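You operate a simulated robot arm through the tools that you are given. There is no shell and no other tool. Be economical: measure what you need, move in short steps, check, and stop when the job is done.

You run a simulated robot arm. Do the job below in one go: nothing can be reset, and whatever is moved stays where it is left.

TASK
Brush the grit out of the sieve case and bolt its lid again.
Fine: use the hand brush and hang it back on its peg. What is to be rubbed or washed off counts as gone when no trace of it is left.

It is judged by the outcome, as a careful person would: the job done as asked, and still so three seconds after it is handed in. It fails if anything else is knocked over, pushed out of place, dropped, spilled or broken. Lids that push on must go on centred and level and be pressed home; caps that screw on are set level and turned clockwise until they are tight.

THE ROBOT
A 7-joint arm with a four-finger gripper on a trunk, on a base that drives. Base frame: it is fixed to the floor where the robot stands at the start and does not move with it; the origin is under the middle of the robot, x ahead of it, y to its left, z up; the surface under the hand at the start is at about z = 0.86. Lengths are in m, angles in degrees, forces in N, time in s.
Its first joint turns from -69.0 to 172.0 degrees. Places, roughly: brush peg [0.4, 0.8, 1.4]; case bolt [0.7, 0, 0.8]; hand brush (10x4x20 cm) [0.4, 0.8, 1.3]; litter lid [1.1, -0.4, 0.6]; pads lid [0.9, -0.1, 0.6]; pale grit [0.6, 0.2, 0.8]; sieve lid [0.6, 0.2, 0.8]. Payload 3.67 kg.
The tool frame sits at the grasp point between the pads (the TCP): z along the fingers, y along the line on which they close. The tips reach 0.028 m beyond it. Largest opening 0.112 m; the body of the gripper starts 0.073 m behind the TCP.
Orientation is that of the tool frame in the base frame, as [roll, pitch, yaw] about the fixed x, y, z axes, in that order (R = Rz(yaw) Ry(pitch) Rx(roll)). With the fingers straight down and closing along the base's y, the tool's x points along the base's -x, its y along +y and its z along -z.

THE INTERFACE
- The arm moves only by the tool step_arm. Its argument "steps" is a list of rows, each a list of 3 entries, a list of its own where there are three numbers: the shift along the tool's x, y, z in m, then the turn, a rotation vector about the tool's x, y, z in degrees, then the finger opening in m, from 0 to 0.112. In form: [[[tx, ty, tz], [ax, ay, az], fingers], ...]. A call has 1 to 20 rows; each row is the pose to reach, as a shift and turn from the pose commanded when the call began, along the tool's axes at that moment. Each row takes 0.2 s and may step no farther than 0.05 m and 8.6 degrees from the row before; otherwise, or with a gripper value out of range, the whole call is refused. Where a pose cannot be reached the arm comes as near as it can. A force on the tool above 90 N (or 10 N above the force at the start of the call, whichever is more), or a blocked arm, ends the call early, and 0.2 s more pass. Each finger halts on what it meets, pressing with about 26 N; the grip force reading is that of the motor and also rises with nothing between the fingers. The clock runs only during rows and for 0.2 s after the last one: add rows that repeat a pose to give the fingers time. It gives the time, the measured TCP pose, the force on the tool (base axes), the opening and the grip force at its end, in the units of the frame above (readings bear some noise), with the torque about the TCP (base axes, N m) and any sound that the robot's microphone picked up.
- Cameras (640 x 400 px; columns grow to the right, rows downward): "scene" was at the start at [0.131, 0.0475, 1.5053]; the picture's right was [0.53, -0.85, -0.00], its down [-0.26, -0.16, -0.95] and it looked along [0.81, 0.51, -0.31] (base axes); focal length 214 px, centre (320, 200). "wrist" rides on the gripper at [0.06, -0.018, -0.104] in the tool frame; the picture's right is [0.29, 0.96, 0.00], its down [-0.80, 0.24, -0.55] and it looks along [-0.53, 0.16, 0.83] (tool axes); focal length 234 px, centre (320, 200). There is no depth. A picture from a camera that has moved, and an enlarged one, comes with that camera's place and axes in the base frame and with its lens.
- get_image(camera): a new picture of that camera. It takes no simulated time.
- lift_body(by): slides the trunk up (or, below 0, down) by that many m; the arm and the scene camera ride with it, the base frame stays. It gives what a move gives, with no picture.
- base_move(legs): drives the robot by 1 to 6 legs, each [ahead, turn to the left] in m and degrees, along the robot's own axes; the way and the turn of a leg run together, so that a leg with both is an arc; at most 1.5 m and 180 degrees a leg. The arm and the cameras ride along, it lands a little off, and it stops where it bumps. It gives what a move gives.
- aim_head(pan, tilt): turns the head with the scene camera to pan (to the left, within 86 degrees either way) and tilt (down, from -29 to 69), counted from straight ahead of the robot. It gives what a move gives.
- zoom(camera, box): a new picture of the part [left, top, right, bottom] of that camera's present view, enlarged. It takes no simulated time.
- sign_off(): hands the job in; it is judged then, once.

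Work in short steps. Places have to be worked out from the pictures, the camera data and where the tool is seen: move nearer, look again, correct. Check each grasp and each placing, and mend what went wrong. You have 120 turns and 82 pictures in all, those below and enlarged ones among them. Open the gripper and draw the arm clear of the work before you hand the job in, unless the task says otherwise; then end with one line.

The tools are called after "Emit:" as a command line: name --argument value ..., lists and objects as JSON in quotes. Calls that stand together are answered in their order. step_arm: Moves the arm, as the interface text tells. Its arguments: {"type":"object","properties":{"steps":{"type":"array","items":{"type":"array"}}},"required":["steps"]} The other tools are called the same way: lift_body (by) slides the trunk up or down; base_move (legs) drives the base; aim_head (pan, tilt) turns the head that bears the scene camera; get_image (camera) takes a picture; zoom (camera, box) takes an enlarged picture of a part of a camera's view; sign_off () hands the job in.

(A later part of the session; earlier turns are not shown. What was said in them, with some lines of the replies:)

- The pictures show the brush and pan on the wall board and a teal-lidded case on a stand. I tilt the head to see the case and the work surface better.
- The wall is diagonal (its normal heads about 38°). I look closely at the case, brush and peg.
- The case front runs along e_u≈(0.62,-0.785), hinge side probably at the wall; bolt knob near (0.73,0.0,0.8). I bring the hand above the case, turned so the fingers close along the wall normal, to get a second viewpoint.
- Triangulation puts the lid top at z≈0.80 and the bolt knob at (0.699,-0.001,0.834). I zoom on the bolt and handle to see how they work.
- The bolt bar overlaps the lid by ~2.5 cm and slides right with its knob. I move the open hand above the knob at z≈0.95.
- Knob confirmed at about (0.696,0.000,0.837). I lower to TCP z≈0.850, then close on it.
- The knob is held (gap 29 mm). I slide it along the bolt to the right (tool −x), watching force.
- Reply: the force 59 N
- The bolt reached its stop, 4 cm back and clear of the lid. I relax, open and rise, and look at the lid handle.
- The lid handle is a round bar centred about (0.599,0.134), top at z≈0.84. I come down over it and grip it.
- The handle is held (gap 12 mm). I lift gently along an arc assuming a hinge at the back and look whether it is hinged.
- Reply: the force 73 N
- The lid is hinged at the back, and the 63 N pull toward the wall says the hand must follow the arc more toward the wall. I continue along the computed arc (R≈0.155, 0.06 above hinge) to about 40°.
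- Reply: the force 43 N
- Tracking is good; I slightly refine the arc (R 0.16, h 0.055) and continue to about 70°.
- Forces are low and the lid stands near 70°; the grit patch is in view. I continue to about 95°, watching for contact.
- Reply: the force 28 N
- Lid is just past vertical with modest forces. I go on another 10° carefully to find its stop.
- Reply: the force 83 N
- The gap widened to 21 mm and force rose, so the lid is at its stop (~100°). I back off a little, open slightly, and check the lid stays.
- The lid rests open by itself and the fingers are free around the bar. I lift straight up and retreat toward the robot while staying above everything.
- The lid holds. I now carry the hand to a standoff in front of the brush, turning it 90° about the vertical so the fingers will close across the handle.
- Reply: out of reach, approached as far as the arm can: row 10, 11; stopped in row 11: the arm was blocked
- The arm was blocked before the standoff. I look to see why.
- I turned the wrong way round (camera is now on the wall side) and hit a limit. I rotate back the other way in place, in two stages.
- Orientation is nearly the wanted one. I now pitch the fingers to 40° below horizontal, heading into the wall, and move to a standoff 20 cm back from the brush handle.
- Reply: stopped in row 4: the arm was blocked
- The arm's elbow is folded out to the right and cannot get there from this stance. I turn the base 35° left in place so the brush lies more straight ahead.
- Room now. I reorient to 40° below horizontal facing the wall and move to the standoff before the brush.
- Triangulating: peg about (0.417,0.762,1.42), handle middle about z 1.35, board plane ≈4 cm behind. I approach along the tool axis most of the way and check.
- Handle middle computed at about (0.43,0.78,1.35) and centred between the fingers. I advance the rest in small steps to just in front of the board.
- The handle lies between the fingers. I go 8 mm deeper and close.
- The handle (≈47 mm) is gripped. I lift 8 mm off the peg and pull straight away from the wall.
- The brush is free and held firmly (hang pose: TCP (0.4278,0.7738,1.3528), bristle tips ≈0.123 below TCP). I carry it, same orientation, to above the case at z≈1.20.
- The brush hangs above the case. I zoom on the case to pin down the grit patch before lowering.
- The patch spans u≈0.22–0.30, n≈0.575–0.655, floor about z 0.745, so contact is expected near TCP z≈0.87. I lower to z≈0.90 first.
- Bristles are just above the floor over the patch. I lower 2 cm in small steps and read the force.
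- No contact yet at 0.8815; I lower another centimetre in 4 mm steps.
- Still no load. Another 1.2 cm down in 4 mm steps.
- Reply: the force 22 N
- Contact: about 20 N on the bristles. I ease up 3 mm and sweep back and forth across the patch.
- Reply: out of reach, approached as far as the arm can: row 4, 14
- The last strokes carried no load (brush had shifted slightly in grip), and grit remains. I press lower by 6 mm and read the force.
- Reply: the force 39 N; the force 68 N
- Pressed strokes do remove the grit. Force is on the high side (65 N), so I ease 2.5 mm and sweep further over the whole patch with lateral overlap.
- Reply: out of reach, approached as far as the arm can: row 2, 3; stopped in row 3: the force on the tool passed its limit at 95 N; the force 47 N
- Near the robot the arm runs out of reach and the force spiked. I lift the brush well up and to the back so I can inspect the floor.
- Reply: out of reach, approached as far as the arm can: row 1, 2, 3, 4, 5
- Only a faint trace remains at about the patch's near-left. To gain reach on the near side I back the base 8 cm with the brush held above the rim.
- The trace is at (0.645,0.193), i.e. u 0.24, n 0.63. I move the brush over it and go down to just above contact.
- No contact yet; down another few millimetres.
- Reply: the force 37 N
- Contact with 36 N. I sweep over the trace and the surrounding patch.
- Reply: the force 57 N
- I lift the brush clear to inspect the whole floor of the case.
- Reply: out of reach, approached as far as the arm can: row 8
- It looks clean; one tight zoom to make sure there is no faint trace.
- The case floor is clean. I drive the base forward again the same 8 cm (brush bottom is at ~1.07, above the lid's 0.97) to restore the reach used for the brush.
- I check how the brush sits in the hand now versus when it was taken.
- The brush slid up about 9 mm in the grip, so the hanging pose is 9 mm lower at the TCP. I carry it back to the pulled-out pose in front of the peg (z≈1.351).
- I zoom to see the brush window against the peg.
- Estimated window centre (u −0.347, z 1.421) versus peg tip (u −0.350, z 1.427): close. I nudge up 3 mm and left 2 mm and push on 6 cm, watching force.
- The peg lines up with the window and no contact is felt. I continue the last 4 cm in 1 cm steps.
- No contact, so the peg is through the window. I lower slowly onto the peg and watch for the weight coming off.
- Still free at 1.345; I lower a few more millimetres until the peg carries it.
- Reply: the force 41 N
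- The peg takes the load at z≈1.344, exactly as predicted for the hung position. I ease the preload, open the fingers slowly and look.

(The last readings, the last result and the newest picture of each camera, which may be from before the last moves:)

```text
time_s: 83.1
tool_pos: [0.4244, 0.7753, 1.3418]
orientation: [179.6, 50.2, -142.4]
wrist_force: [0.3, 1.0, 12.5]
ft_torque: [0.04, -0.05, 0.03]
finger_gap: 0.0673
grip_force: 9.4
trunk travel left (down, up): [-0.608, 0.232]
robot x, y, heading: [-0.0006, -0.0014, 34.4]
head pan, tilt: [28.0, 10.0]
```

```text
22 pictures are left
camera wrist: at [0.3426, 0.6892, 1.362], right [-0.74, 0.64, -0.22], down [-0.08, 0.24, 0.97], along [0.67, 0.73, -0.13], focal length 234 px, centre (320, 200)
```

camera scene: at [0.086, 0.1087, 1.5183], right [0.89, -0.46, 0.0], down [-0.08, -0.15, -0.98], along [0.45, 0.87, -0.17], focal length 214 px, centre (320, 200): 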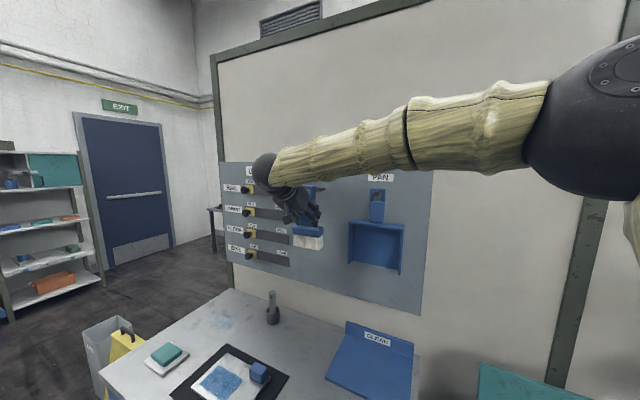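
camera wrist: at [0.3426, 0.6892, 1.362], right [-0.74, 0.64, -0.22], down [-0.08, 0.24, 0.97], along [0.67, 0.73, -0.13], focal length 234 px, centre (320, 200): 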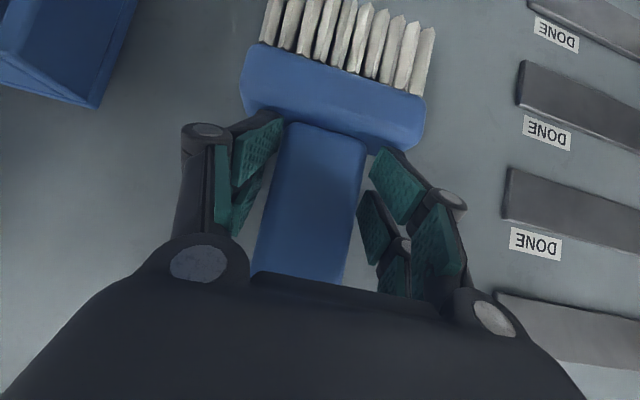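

The fingertips rest on the brush head's shoulders. I raise 6 mm first, then withdraw along the tool axis.

Emit:
step_arm --steps '[[[-0.0023, 0, -0.0019], [0, 0, 0], 0.065], [[-0.0046, 0, -0.0039], [0, 0, 0], 0.065], [[-0.0046, 0, -0.0139], [0, 0, 0], 0.065], [[-0.0046, 0, -0.0339], [0, 0, 0], 0.07], [[-0.0046, 0, -0.0639], [0, 0, 0], 0.075], [[-0.0046, 0, -0.1039], [0, 0, 0], 0.08], [[-0.0046, 0, -0.1439], [0, 0, 0], 0.08]]'

Emit:
get_image --camera "wrist"

Emit:
zoom --camera "scene" --box '[280, 160, 370, 260]'

```text
time_s: 84.7
tool_pos: [0.3401, 0.708, 1.4393]
orientation: [179.5, 50.0, -142.4]
wrist_force: [-0.8, -0.4, -0.1]
ft_torque: [0.02, 0.04, 0.0]
finger_gap: 0.0802
grip_force: 0.0
trunk travel left (down, up): [-0.608, 0.232]
robot x, y, heading: [0.0021, 0.0004, 34.6]
head pan, tilt: [28.0, 10.0]
```

```text
21 pictures are left
camera wrist: at [0.2578, 0.6211, 1.46], right [-0.73, 0.64, -0.22], down [-0.08, 0.24, 0.97], along [0.67, 0.73, -0.13], focal length 234 px, centre (320, 200)
```

wrist: 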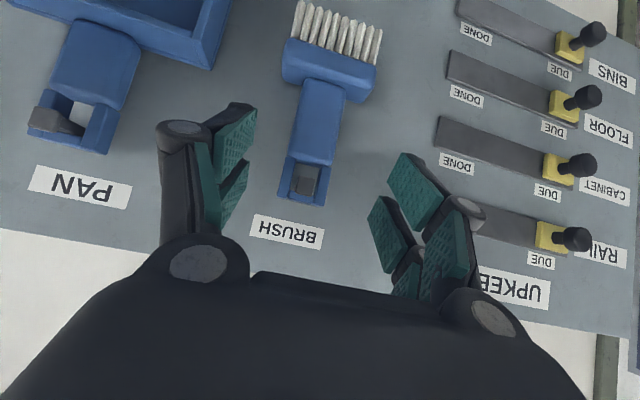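

```text
4.00 times, centred on (325, 210) of scene
camera zoom: at [0.085, 0.1073, 1.5185], right [0.89, -0.46, 0.0], down [-0.08, -0.15, -0.98], along [0.45, 0.87, -0.17], focal length 858 px, centre (300, 160)
```

zoom: 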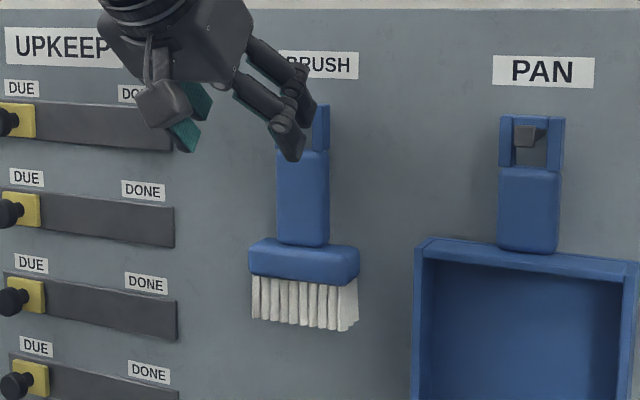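

The brush hangs squarely on its peg. Now the lid: I draw the arm back from the wall, turning the fingers straight down, then will turn the base back to its first heading.

Emit:
step_arm --steps '[[[0.0195, 0.0061, -0.0171], [2.39, 4.6, 5.13], 0.08], [[0.0389, 0.0121, -0.0342], [4.78, 9.2, 10.26], 0.08], [[0.0584, 0.0182, -0.0513], [7.17, 13.8, 15.39], 0.08], [[0.0778, 0.0242, -0.0684], [9.56, 18.4, 20.52], 0.08], [[0.0973, 0.0303, -0.0855], [11.95, 23.0, 25.65], 0.08], [[0.1168, 0.0364, -0.1025], [14.34, 27.6, 30.78], 0.08], [[0.1362, 0.0424, -0.1196], [16.73, 32.2, 35.91], 0.08], [[0.1557, 0.0485, -0.1367], [19.12, 36.8, 41.04], 0.08], [[0.1751, 0.0545, -0.1538], [21.51, 41.4, 46.17], 0.08], [[0.1946, 0.0606, -0.1709], [23.9, 46.0, 51.3], 0.08], [[0.1946, 0.0606, -0.1709], [23.9, 46.0, 51.3], 0.08]]'

```text
time_s: 87.1
tool_pos: [0.1011, 0.5989, 1.3978]
orientation: [179.7, -0.1, 163.0]
wrist_force: [-0.5, -0.4, -0.2]
ft_torque: [0.02, -0.04, 0.0]
finger_gap: 0.0799
grip_force: 0.0
trunk travel left (down, up): [-0.608, 0.232]
robot x, y, heading: [-0.0007, -0.0, 34.7]
head pan, tilt: [28.0, 10.0]
```

The hand points down at the intended place. I turn the base back 34.7° to the right.

Emit:
base_move --legs '[[0, -34.7]]'

Emit:
aim_head --pan 15 --tilt 42

Emit:
get_image --camera "scene"

```text
time_s: 89.2
tool_pos: [0.4291, 0.431, 1.3982]
orientation: [179.7, -0.1, 127.9]
wrist_force: [0.5, -0.3, 0.0]
ft_torque: [0.02, 0.02, 0.02]
finger_gap: 0.0798
grip_force: 0.1
trunk travel left (down, up): [-0.608, 0.232]
robot x, y, heading: [-0.0, -0.001, -0.4]
head pan, tilt: [28.0, 10.0]
```

```text
time_s: 90.1
tool_pos: [0.4288, 0.4325, 1.3992]
orientation: [179.8, -0.2, 127.8]
wrist_force: [0.1, 0.0, -0.5]
ft_torque: [0.01, 0.03, 0.0]
finger_gap: 0.0799
grip_force: 0.0
trunk travel left (down, up): [-0.608, 0.232]
robot x, y, heading: [0.0022, -0.0008, -0.5]
head pan, tilt: [15.0, 42.0]
```

```text
19 pictures are left
camera scene: at [0.1331, 0.0179, 1.4678], right [0.25, -0.97, 0.0], down [-0.65, -0.17, -0.74], along [0.72, 0.19, -0.67], focal length 214 px, centre (320, 200)
```

scene: 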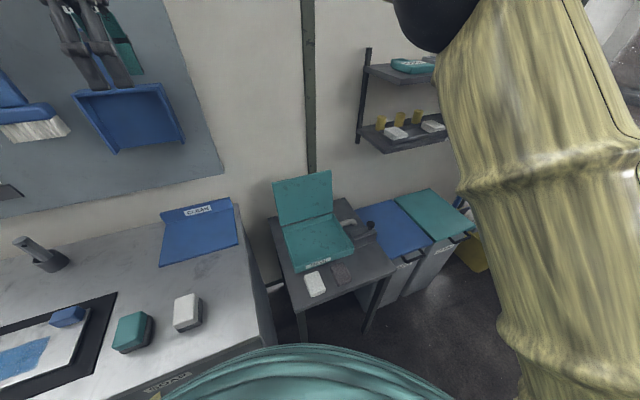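

Everything is in place. I bring the hand above the lid's handle bar (behind the open lid) at z≈1.12, fingers at 34 mm.

Emit:
step_arm --steps '[[[-0.0284, 0.0165, 0.0233], [0, 0, 0], 0.07], [[-0.0567, 0.033, 0.0465], [0, 0, 0], 0.06], [[-0.0851, 0.0495, 0.0698], [0, 0, 0], 0.05], [[-0.1134, 0.066, 0.093], [0, 0, 0], 0.04], [[-0.1418, 0.0825, 0.1163], [0, 0, 0], 0.034], [[-0.1701, 0.099, 0.1395], [0, 0, 0], 0.034], [[-0.1985, 0.1155, 0.1628], [0, 0, 0], 0.034], [[-0.2268, 0.132, 0.186], [0, 0, 0], 0.034], [[-0.2552, 0.1485, 0.2093], [0, 0, 0], 0.034], [[-0.2835, 0.165, 0.2325], [0, 0, 0], 0.034], [[-0.3119, 0.1815, 0.2558], [0, 0, 0], 0.034], [[-0.3402, 0.198, 0.279], [0, 0, 0], 0.034], [[-0.3402, 0.198, 0.279], [0, 0, 0], 0.034]]'

Emit:
get_image --camera "wrist"

```text
time_s: 92.9
tool_pos: [0.7923, 0.2857, 1.1211]
orientation: [179.8, -0.2, 127.8]
wrist_force: [-1.0, -0.8, -0.3]
ft_torque: [0.03, -0.03, -0.01]
finger_gap: 0.0341
grip_force: 0.0
trunk travel left (down, up): [-0.608, 0.232]
robot x, y, heading: [0.0023, 0.0001, -0.5]
head pan, tilt: [15.0, 42.0]
```

```text
18 pictures are left
camera wrist: at [0.7417, 0.3205, 1.2236], right [0.58, 0.81, 0.01], down [0.68, -0.49, 0.55], along [0.45, -0.32, -0.83], focal length 234 px, centre (320, 200)
```

wrist: 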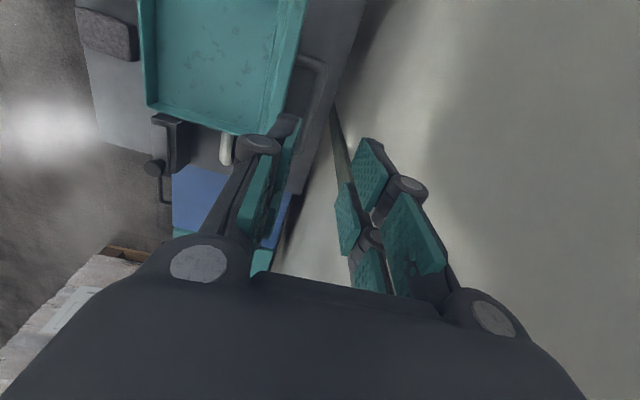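

The bar is where it was left, consistent with the earlier view. I descend around it to z≈0.936.

Emit:
step_arm --steps '[[[0, 0, 0.04], [0, 0, 0], 0.034], [[0, 0.001, 0.08], [0, 0, 0], 0.034], [[0, 0.001, 0.115], [0, 0, 0], 0.034], [[0, 0.001, 0.145], [0, 0, 0], 0.034], [[0, 0, 0.17], [0, 0, 0], 0.034], [[0, -0.002, 0.185], [0, 0, 0], 0.034]]'

Emit:
get_image --camera "wrist"

```text
time_s: 94.3
tool_pos: [0.7923, 0.2847, 0.9334]
orientation: [179.8, -0.2, 127.8]
wrist_force: [0.8, 0.2, 0.3]
ft_torque: [0.0, 0.06, 0.0]
finger_gap: 0.0338
grip_force: 0.1
trunk travel left (down, up): [-0.608, 0.232]
robot x, y, heading: [-0.0015, 0.0005, -0.7]
head pan, tilt: [15.0, 42.0]
```

```text
17 pictures are left
camera wrist: at [0.7414, 0.3215, 1.0379], right [0.58, 0.81, 0.0], down [0.68, -0.49, 0.55], along [0.45, -0.32, -0.83], focal length 234 px, centre (320, 200)
```

wrist: 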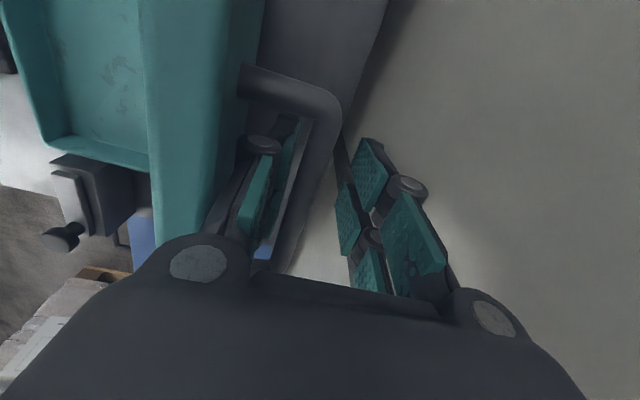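

Same picture as at release; the bar is between the fingers. I close and start the reverse arc down to about 70°.

Emit:
step_arm --steps '[[[0, 0, 0], [0, 0, 0], 0.015], [[0, 0, 0], [0, 0, 0], 0.0], [[0, 0, 0], [0, 0, 0], 0.0], [[0, -0.0133, -0.0065], [0, 0, 0], 0.0], [[0, -0.027, -0.0119], [0, 0, 0], 0.0], [[0, -0.0412, -0.0161], [0, 0, 0], 0.0], [[0, -0.0556, -0.019], [0, 0, 0], 0.0], [[0, -0.0703, -0.0207], [0, 0, 0], 0.0], [[0, -0.085, -0.0211], [0, 0, 0], 0.0]]'

Emit:
zoom --camera "scene" --box '[240, 130, 400, 290]'

```text
time_s: 96.3
tool_pos: [0.7256, 0.2359, 0.9548]
orientation: [179.8, -0.3, 127.9]
wrist_force: [-10.2, 12.3, -22.4]
ft_torque: [0.59, 0.32, -2.07]
finger_gap: 0.0112
grip_force: 44.6
trunk travel left (down, up): [-0.608, 0.232]
robot x, y, heading: [0.0017, 0.0017, -0.4]
head pan, tilt: [15.0, 42.0]
```

```text
2.50 times, centred on (320, 210) of scene
camera zoom: at [0.1341, 0.0198, 1.4677], right [0.25, -0.97, 0.0], down [-0.65, -0.17, -0.74], along [0.72, 0.19, -0.67], focal length 536 px, centre (320, 175)
```

zoom: 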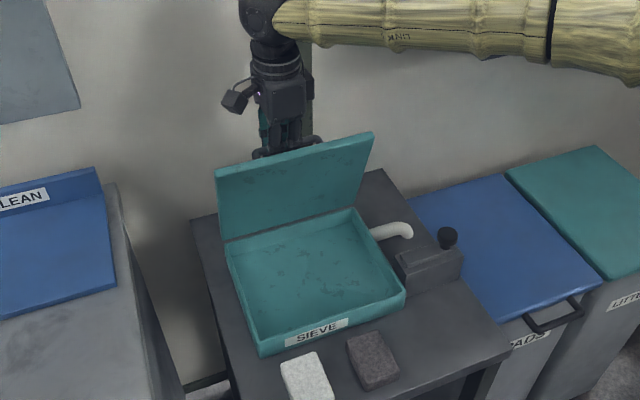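

Smooth. I continue the arc down to about 20°.

Emit:
step_arm --steps '[[[0, -0.0148, 0.001], [0, 0, 0], 0.0], [[0, -0.0294, 0.0031], [0, 0, 0], 0.0], [[0, -0.0437, 0.0066], [0, 0, 0], 0.0], [[0, -0.0577, 0.0113], [0, 0, 0], 0.0], [[0, -0.0712, 0.0172], [0, 0, 0], 0.0], [[0, -0.0842, 0.0242], [0, 0, 0], 0.0], [[0, -0.0965, 0.0324], [0, 0, 0], 0.0], [[0, -0.1081, 0.0416], [0, 0, 0], 0.0], [[0, -0.1188, 0.0517], [0, 0, 0], 0.0], [[0, -0.1286, 0.0628], [0, 0, 0], 0.0]]'

Emit:
zoom --camera "scene" --box '[240, 130, 400, 290]'

```text
time_s: 98.5
tool_pos: [0.6211, 0.1569, 0.8922]
orientation: [179.7, 0.0, 127.9]
wrist_force: [-16.3, 17.5, 2.6]
ft_torque: [0.83, 0.44, -2.23]
finger_gap: 0.0114
grip_force: 44.9
trunk travel left (down, up): [-0.608, 0.232]
robot x, y, heading: [-0.0009, -0.0018, -0.7]
head pan, tilt: [15.0, 42.0]
```

```text
2.50 times, centred on (320, 210) of scene
camera zoom: at [0.1314, 0.0196, 1.4678], right [0.25, -0.97, 0.0], down [-0.65, -0.17, -0.74], along [0.72, 0.18, -0.67], focal length 536 px, centre (320, 175)
```

zoom: 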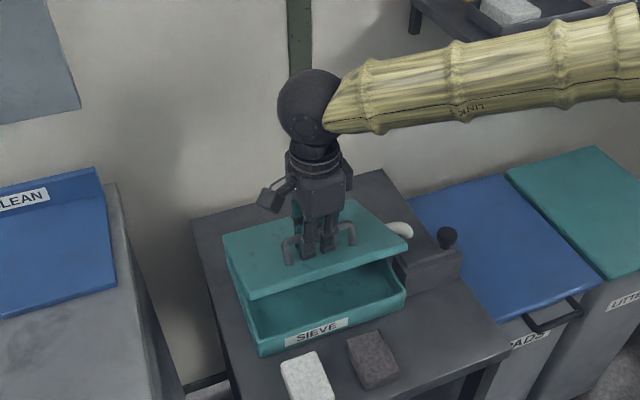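

Now the last 20° down to closed.

Emit:
step_arm --steps '[[[0, -0.0087, 0.0119], [0, 0, 0], 0.0], [[0, -0.0164, 0.0244], [0, 0, 0], 0.0], [[0, -0.02, 0.031], [0, 0, 0], 0.0], [[0, -0.023, 0.0375], [0, 0, 0], 0.0], [[0, -0.026, 0.0445], [0, 0, 0], 0.0], [[0, -0.0284, 0.05], [0, 0, 0], 0.0], [[0, -0.0284, 0.0525], [0, 0, 0], 0.0]]'

Emit:
zoom --camera "scene" --box '[260, 170, 390, 280]'

```text
time_s: 100.1
tool_pos: [0.5997, 0.1366, 0.8387]
orientation: [179.7, -0.1, 127.8]
wrist_force: [-11.9, 10.0, 2.3]
ft_torque: [0.67, 0.29, -2.28]
finger_gap: 0.0114
grip_force: 45.1
trunk travel left (down, up): [-0.608, 0.232]
robot x, y, heading: [-0.0006, 0.0007, -1.0]
head pan, tilt: [15.0, 42.0]
```

```text
3.64 times, centred on (325, 225) of scene
camera zoom: at [0.132, 0.0187, 1.4679], right [0.25, -0.97, 0.0], down [-0.65, -0.17, -0.74], along [0.72, 0.19, -0.67], focal length 780 px, centre (302, 109)
```

zoom: 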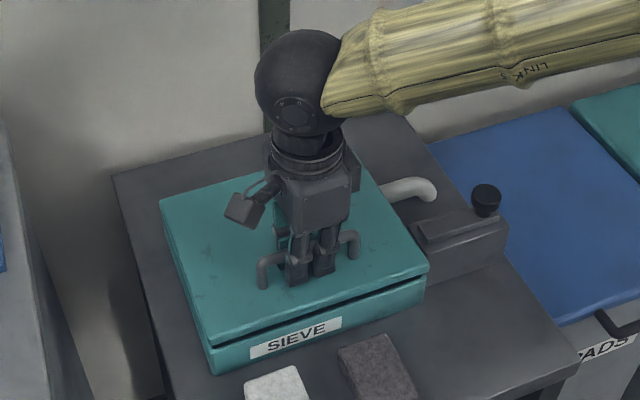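

The lid still shows a small gap. I continue down a centimetre in small steps until it seats.

Emit:
step_arm --steps '[[[0, -0.001, 0.003], [0, 0, 0], 0.0], [[0, -0.002, 0.006], [0, 0, 0], 0.0], [[0, -0.003, 0.009], [0, 0, 0], 0.0]]'

Emit:
zoom --camera "scene" --box '[260, 170, 390, 280]'

```text
time_s: 100.9
tool_pos: [0.5988, 0.1365, 0.8319]
orientation: [179.8, 0.0, 127.8]
wrist_force: [-13.4, 6.6, 11.9]
ft_torque: [-0.07, -0.08, -2.31]
finger_gap: 0.0115
grip_force: 45.4
trunk travel left (down, up): [-0.608, 0.232]
robot x, y, heading: [-0.0011, -0.0014, -0.6]
head pan, tilt: [15.0, 42.0]
```

```text
3.64 times, centred on (325, 225) of scene
camera zoom: at [0.1312, 0.0184, 1.4682], right [0.25, -0.97, 0.0], down [-0.65, -0.17, -0.74], along [0.72, 0.19, -0.67], focal length 780 px, centre (302, 109)
```

zoom: 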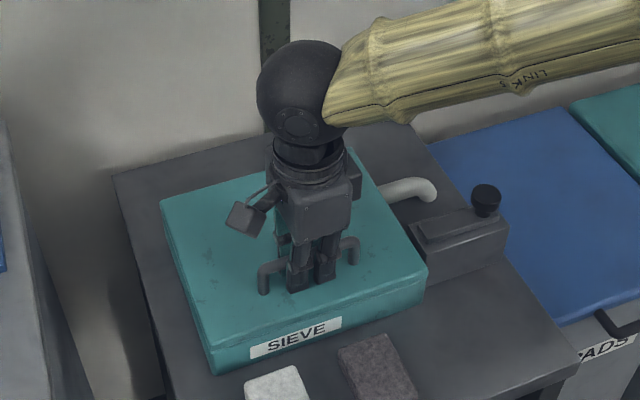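

The lid looks shut. I open, rise, and move above the retracted bolt knob (≈(0.722,-0.032)).

Emit:
step_arm --steps '[[[0, 0, -0.002], [0, 0, 0], 0.03], [[0, 0, -0.004], [0, 0, 0], 0.06], [[0, 0, -0.04], [0, 0, 0], 0.06], [[0, 0, -0.08], [0, 0, 0], 0.06], [[-0.03, -0.002, -0.11], [0, 0, 0], 0.06], [[-0.075, -0.003, -0.118], [0, 0, 0], 0.06], [[-0.12, -0.004, -0.118], [0, 0, 0], 0.06], [[-0.165, -0.005, -0.118], [0, 0, 0], 0.06], [[-0.2086, -0.006, -0.118], [0, 0, 0], 0.06]]'

Emit:
get_image --camera "wrist"

Emit:
zoom --camera "scene" --box '[270, 180, 390, 280]'

```text
time_s: 102.9
tool_pos: [0.723, -0.0353, 0.9472]
orientation: [179.7, -0.2, 127.7]
wrist_force: [0.4, -0.4, -0.7]
ft_torque: [-0.03, 0.01, 0.02]
finger_gap: 0.0602
grip_force: 0.1
trunk travel left (down, up): [-0.608, 0.232]
robot x, y, heading: [-0.0063, -0.0026, -0.6]
head pan, tilt: [15.0, 42.0]
```

```text
12 pictures are left
camera wrist: at [0.6716, 0.001, 1.0507], right [0.58, 0.81, 0.01], down [0.68, -0.49, 0.55], along [0.45, -0.32, -0.83], focal length 234 px, centre (320, 200)
```

wrist: 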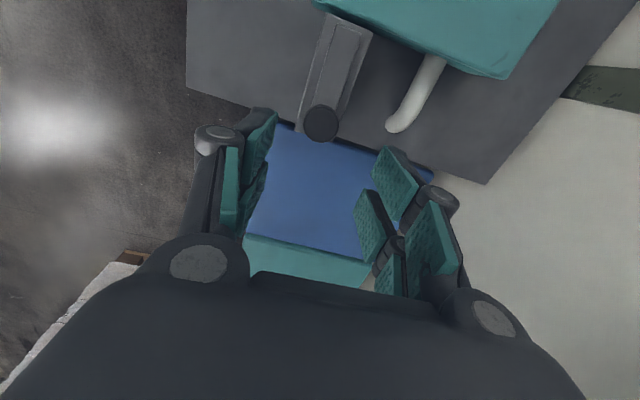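

```text
4.00 times, centred on (330, 230) of scene
camera zoom: at [0.1335, 0.0164, 1.4677], right [0.25, -0.97, 0.0], down [-0.65, -0.17, -0.74], along [0.72, 0.19, -0.67], focal length 858 px, centre (280, 80)
```

zoom: 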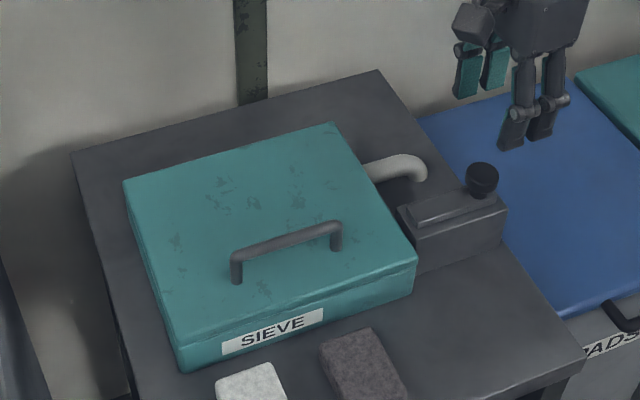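

The lid sits flush. The knob appears at the same spot in the wrist view as for the first grasp, so I descend likewise and grip it.

Emit:
step_arm --steps '[[[0.001, -0.001, 0.035], [0, 0, 0], 0.06], [[0.001, -0.001, 0.07], [0, 0, 0], 0.06], [[0.001, -0.001, 0.09], [0, 0, 0], 0.06], [[0.001, -0.001, 0.098], [0, 0, 0], 0.06], [[0.001, -0.001, 0.098], [0, 0, 0], 0.03], [[0.001, -0.001, 0.098], [0, 0, 0], 0.0], [[0.001, -0.001, 0.098], [0, 0, 0], 0.0]]'

```text
time_s: 104.5
tool_pos: [0.7222, -0.0315, 0.8477]
orientation: [179.7, -0.2, 127.8]
wrist_force: [3.6, 2.9, -1.4]
ft_torque: [-0.02, -0.17, 0.14]
finger_gap: 0.0291
grip_force: 45.5
trunk travel left (down, up): [-0.608, 0.232]
robot x, y, heading: [0.0006, 0.0001, -0.8]
head pan, tilt: [15.0, 42.0]
```

The knob is held (29 mm, as before). I slide it left (tool +x) 4 cm onto the lid.

Emit:
step_arm --steps '[[[0.01, 0, 0], [0, 0, 0], 0.0], [[0.02, 0, 0], [0, 0, 0], 0.0], [[0.03, 0, 0], [0, 0, 0], 0.0], [[0.038, 0, 0], [0, 0, 0], 0.0], [[0.043, 0, 0], [0, 0, 0], 0.0], [[0.046, 0, 0], [0, 0, 0], 0.0]]'

Emit:
zoom --camera "scene" --box '[290, 180, 390, 270]'

```text
time_s: 105.9
tool_pos: [0.6969, 0.0002, 0.8487]
orientation: [179.8, -0.1, 127.6]
wrist_force: [41.7, -10.3, 7.3]
ft_torque: [-0.31, -0.82, -0.09]
finger_gap: 0.029
grip_force: 44.7
trunk travel left (down, up): [-0.608, 0.232]
robot x, y, heading: [-0.0011, 0.0004, -0.9]
head pan, tilt: [15.0, 42.0]
```

```text
4.44 times, centred on (340, 225) of scene
camera zoom: at [0.1365, 0.0167, 1.4676], right [0.25, -0.97, 0.0], down [-0.65, -0.17, -0.74], along [0.72, 0.19, -0.67], focal length 953 px, centre (231, 89)
```

zoom: 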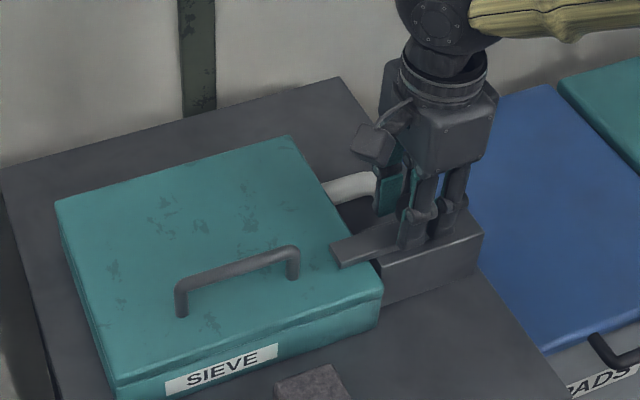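

The bolt is home at its original stop, over the lid. I relax, open, rise and draw the arm clear.

Emit:
step_arm --steps '[[[-0.005, 0, 0], [0, 0, 0], 0.0], [[-0.005, 0, 0], [0, 0, 0], 0.03], [[-0.005, 0, 0], [0, 0, 0], 0.06], [[-0.005, 0, 0], [0, 0, 0], 0.06], [[-0.005, 0, -0.04], [0, 0, 0], 0.06], [[-0.005, 0, -0.08], [0, 0, 0], 0.06], [[-0.005, -0.01, -0.125], [0, 0, 0], 0.06], [[0.01, -0.03, -0.165], [0, 0, 0], 0.06], [[0.03, -0.05, -0.205], [0, 0, 0], 0.06], [[0.05, -0.07, -0.245], [0, 0, 0], 0.06], [[0.07, -0.09, -0.285], [0, 0, 0], 0.06], [[0.09, -0.11, -0.325], [0, 0, 0], 0.06]]'

Emit:
zoom --camera "scene" --box '[290, 180, 390, 270]'

Emit:
aim_head --pan 45 --tilt 25

Emit:
get_image --camera "scene"

```text
time_s: 108.5
tool_pos: [0.5477, 0.0065, 1.1752]
orientation: [179.7, -0.2, 127.7]
wrist_force: [0.3, -0.9, 0.3]
ft_torque: [0.01, -0.02, 0.0]
finger_gap: 0.0599
grip_force: 0.1
trunk travel left (down, up): [-0.608, 0.232]
robot x, y, heading: [-0.0016, -0.0008, -0.1]
head pan, tilt: [15.0, 42.0]
```

```text
4.44 times, centred on (340, 225) of scene
camera zoom: at [0.1315, 0.018, 1.4678], right [0.25, -0.97, 0.0], down [-0.65, -0.17, -0.74], along [0.72, 0.19, -0.67], focal length 953 px, centre (231, 89)
```

zoom: 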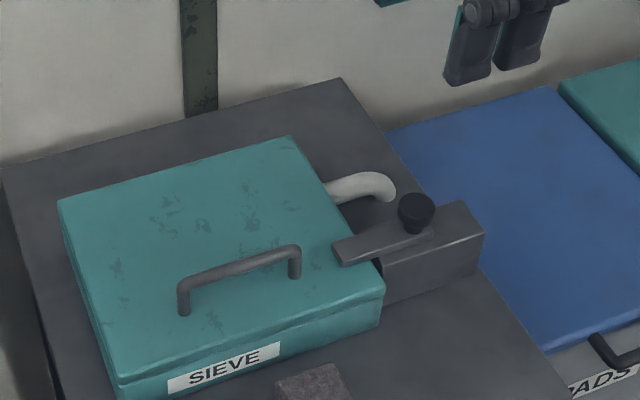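

```text
time_s: 109.5
tool_pos: [0.5499, 0.0066, 1.1742]
orientation: [179.8, -0.3, 128.0]
wrist_force: [0.9, -0.6, 0.3]
ft_torque: [0.0, 0.0, 0.0]
finger_gap: 0.0599
grip_force: 0.1
trunk travel left (down, up): [-0.608, 0.232]
robot x, y, heading: [-0.002, -0.0026, -0.7]
head pan, tilt: [45.0, 25.0]
```

```text
8 pictures are left
camera scene: at [0.1181, 0.0614, 1.494], right [0.7, -0.71, 0.0], down [-0.3, -0.3, -0.91], along [0.65, 0.63, -0.42], focal length 214 px, centre (320, 200)
```

scene: 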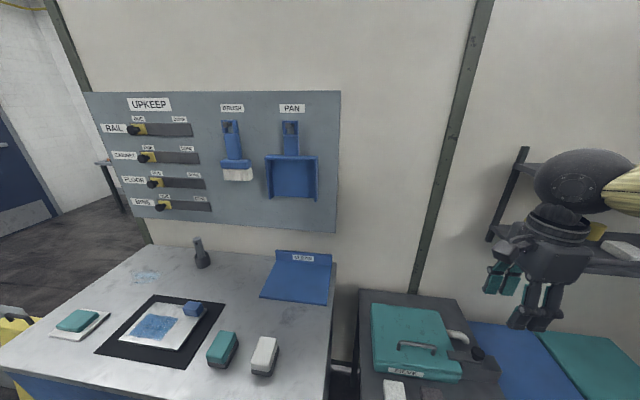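

The lid is bolted. I take a last look at the brush on its peg.

Emit:
zoom --camera "scene" --box '[200, 90, 330, 210]'

```text
3.33 times, centred on (265, 150) of scene
camera zoom: at [0.1181, 0.0614, 1.494], right [0.7, -0.71, 0.0], down [-0.3, -0.3, -0.91], along [0.65, 0.63, -0.42], focal length 715 px, centre (503, 367)
```

zoom: 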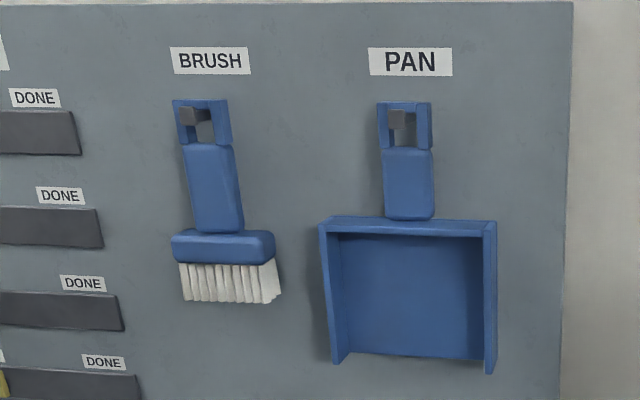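

The brush hangs on its peg, resting still against the board; the case is clean, shut and bolted, and the hand is open and clear. I hand the job in.

Emit:
sign_off

```text
The job is handed in.
```

The grit is brushed out of the sieve case with no trace left in the last close-up, the lid is shut and bolted, and the hand brush is back on its peg.
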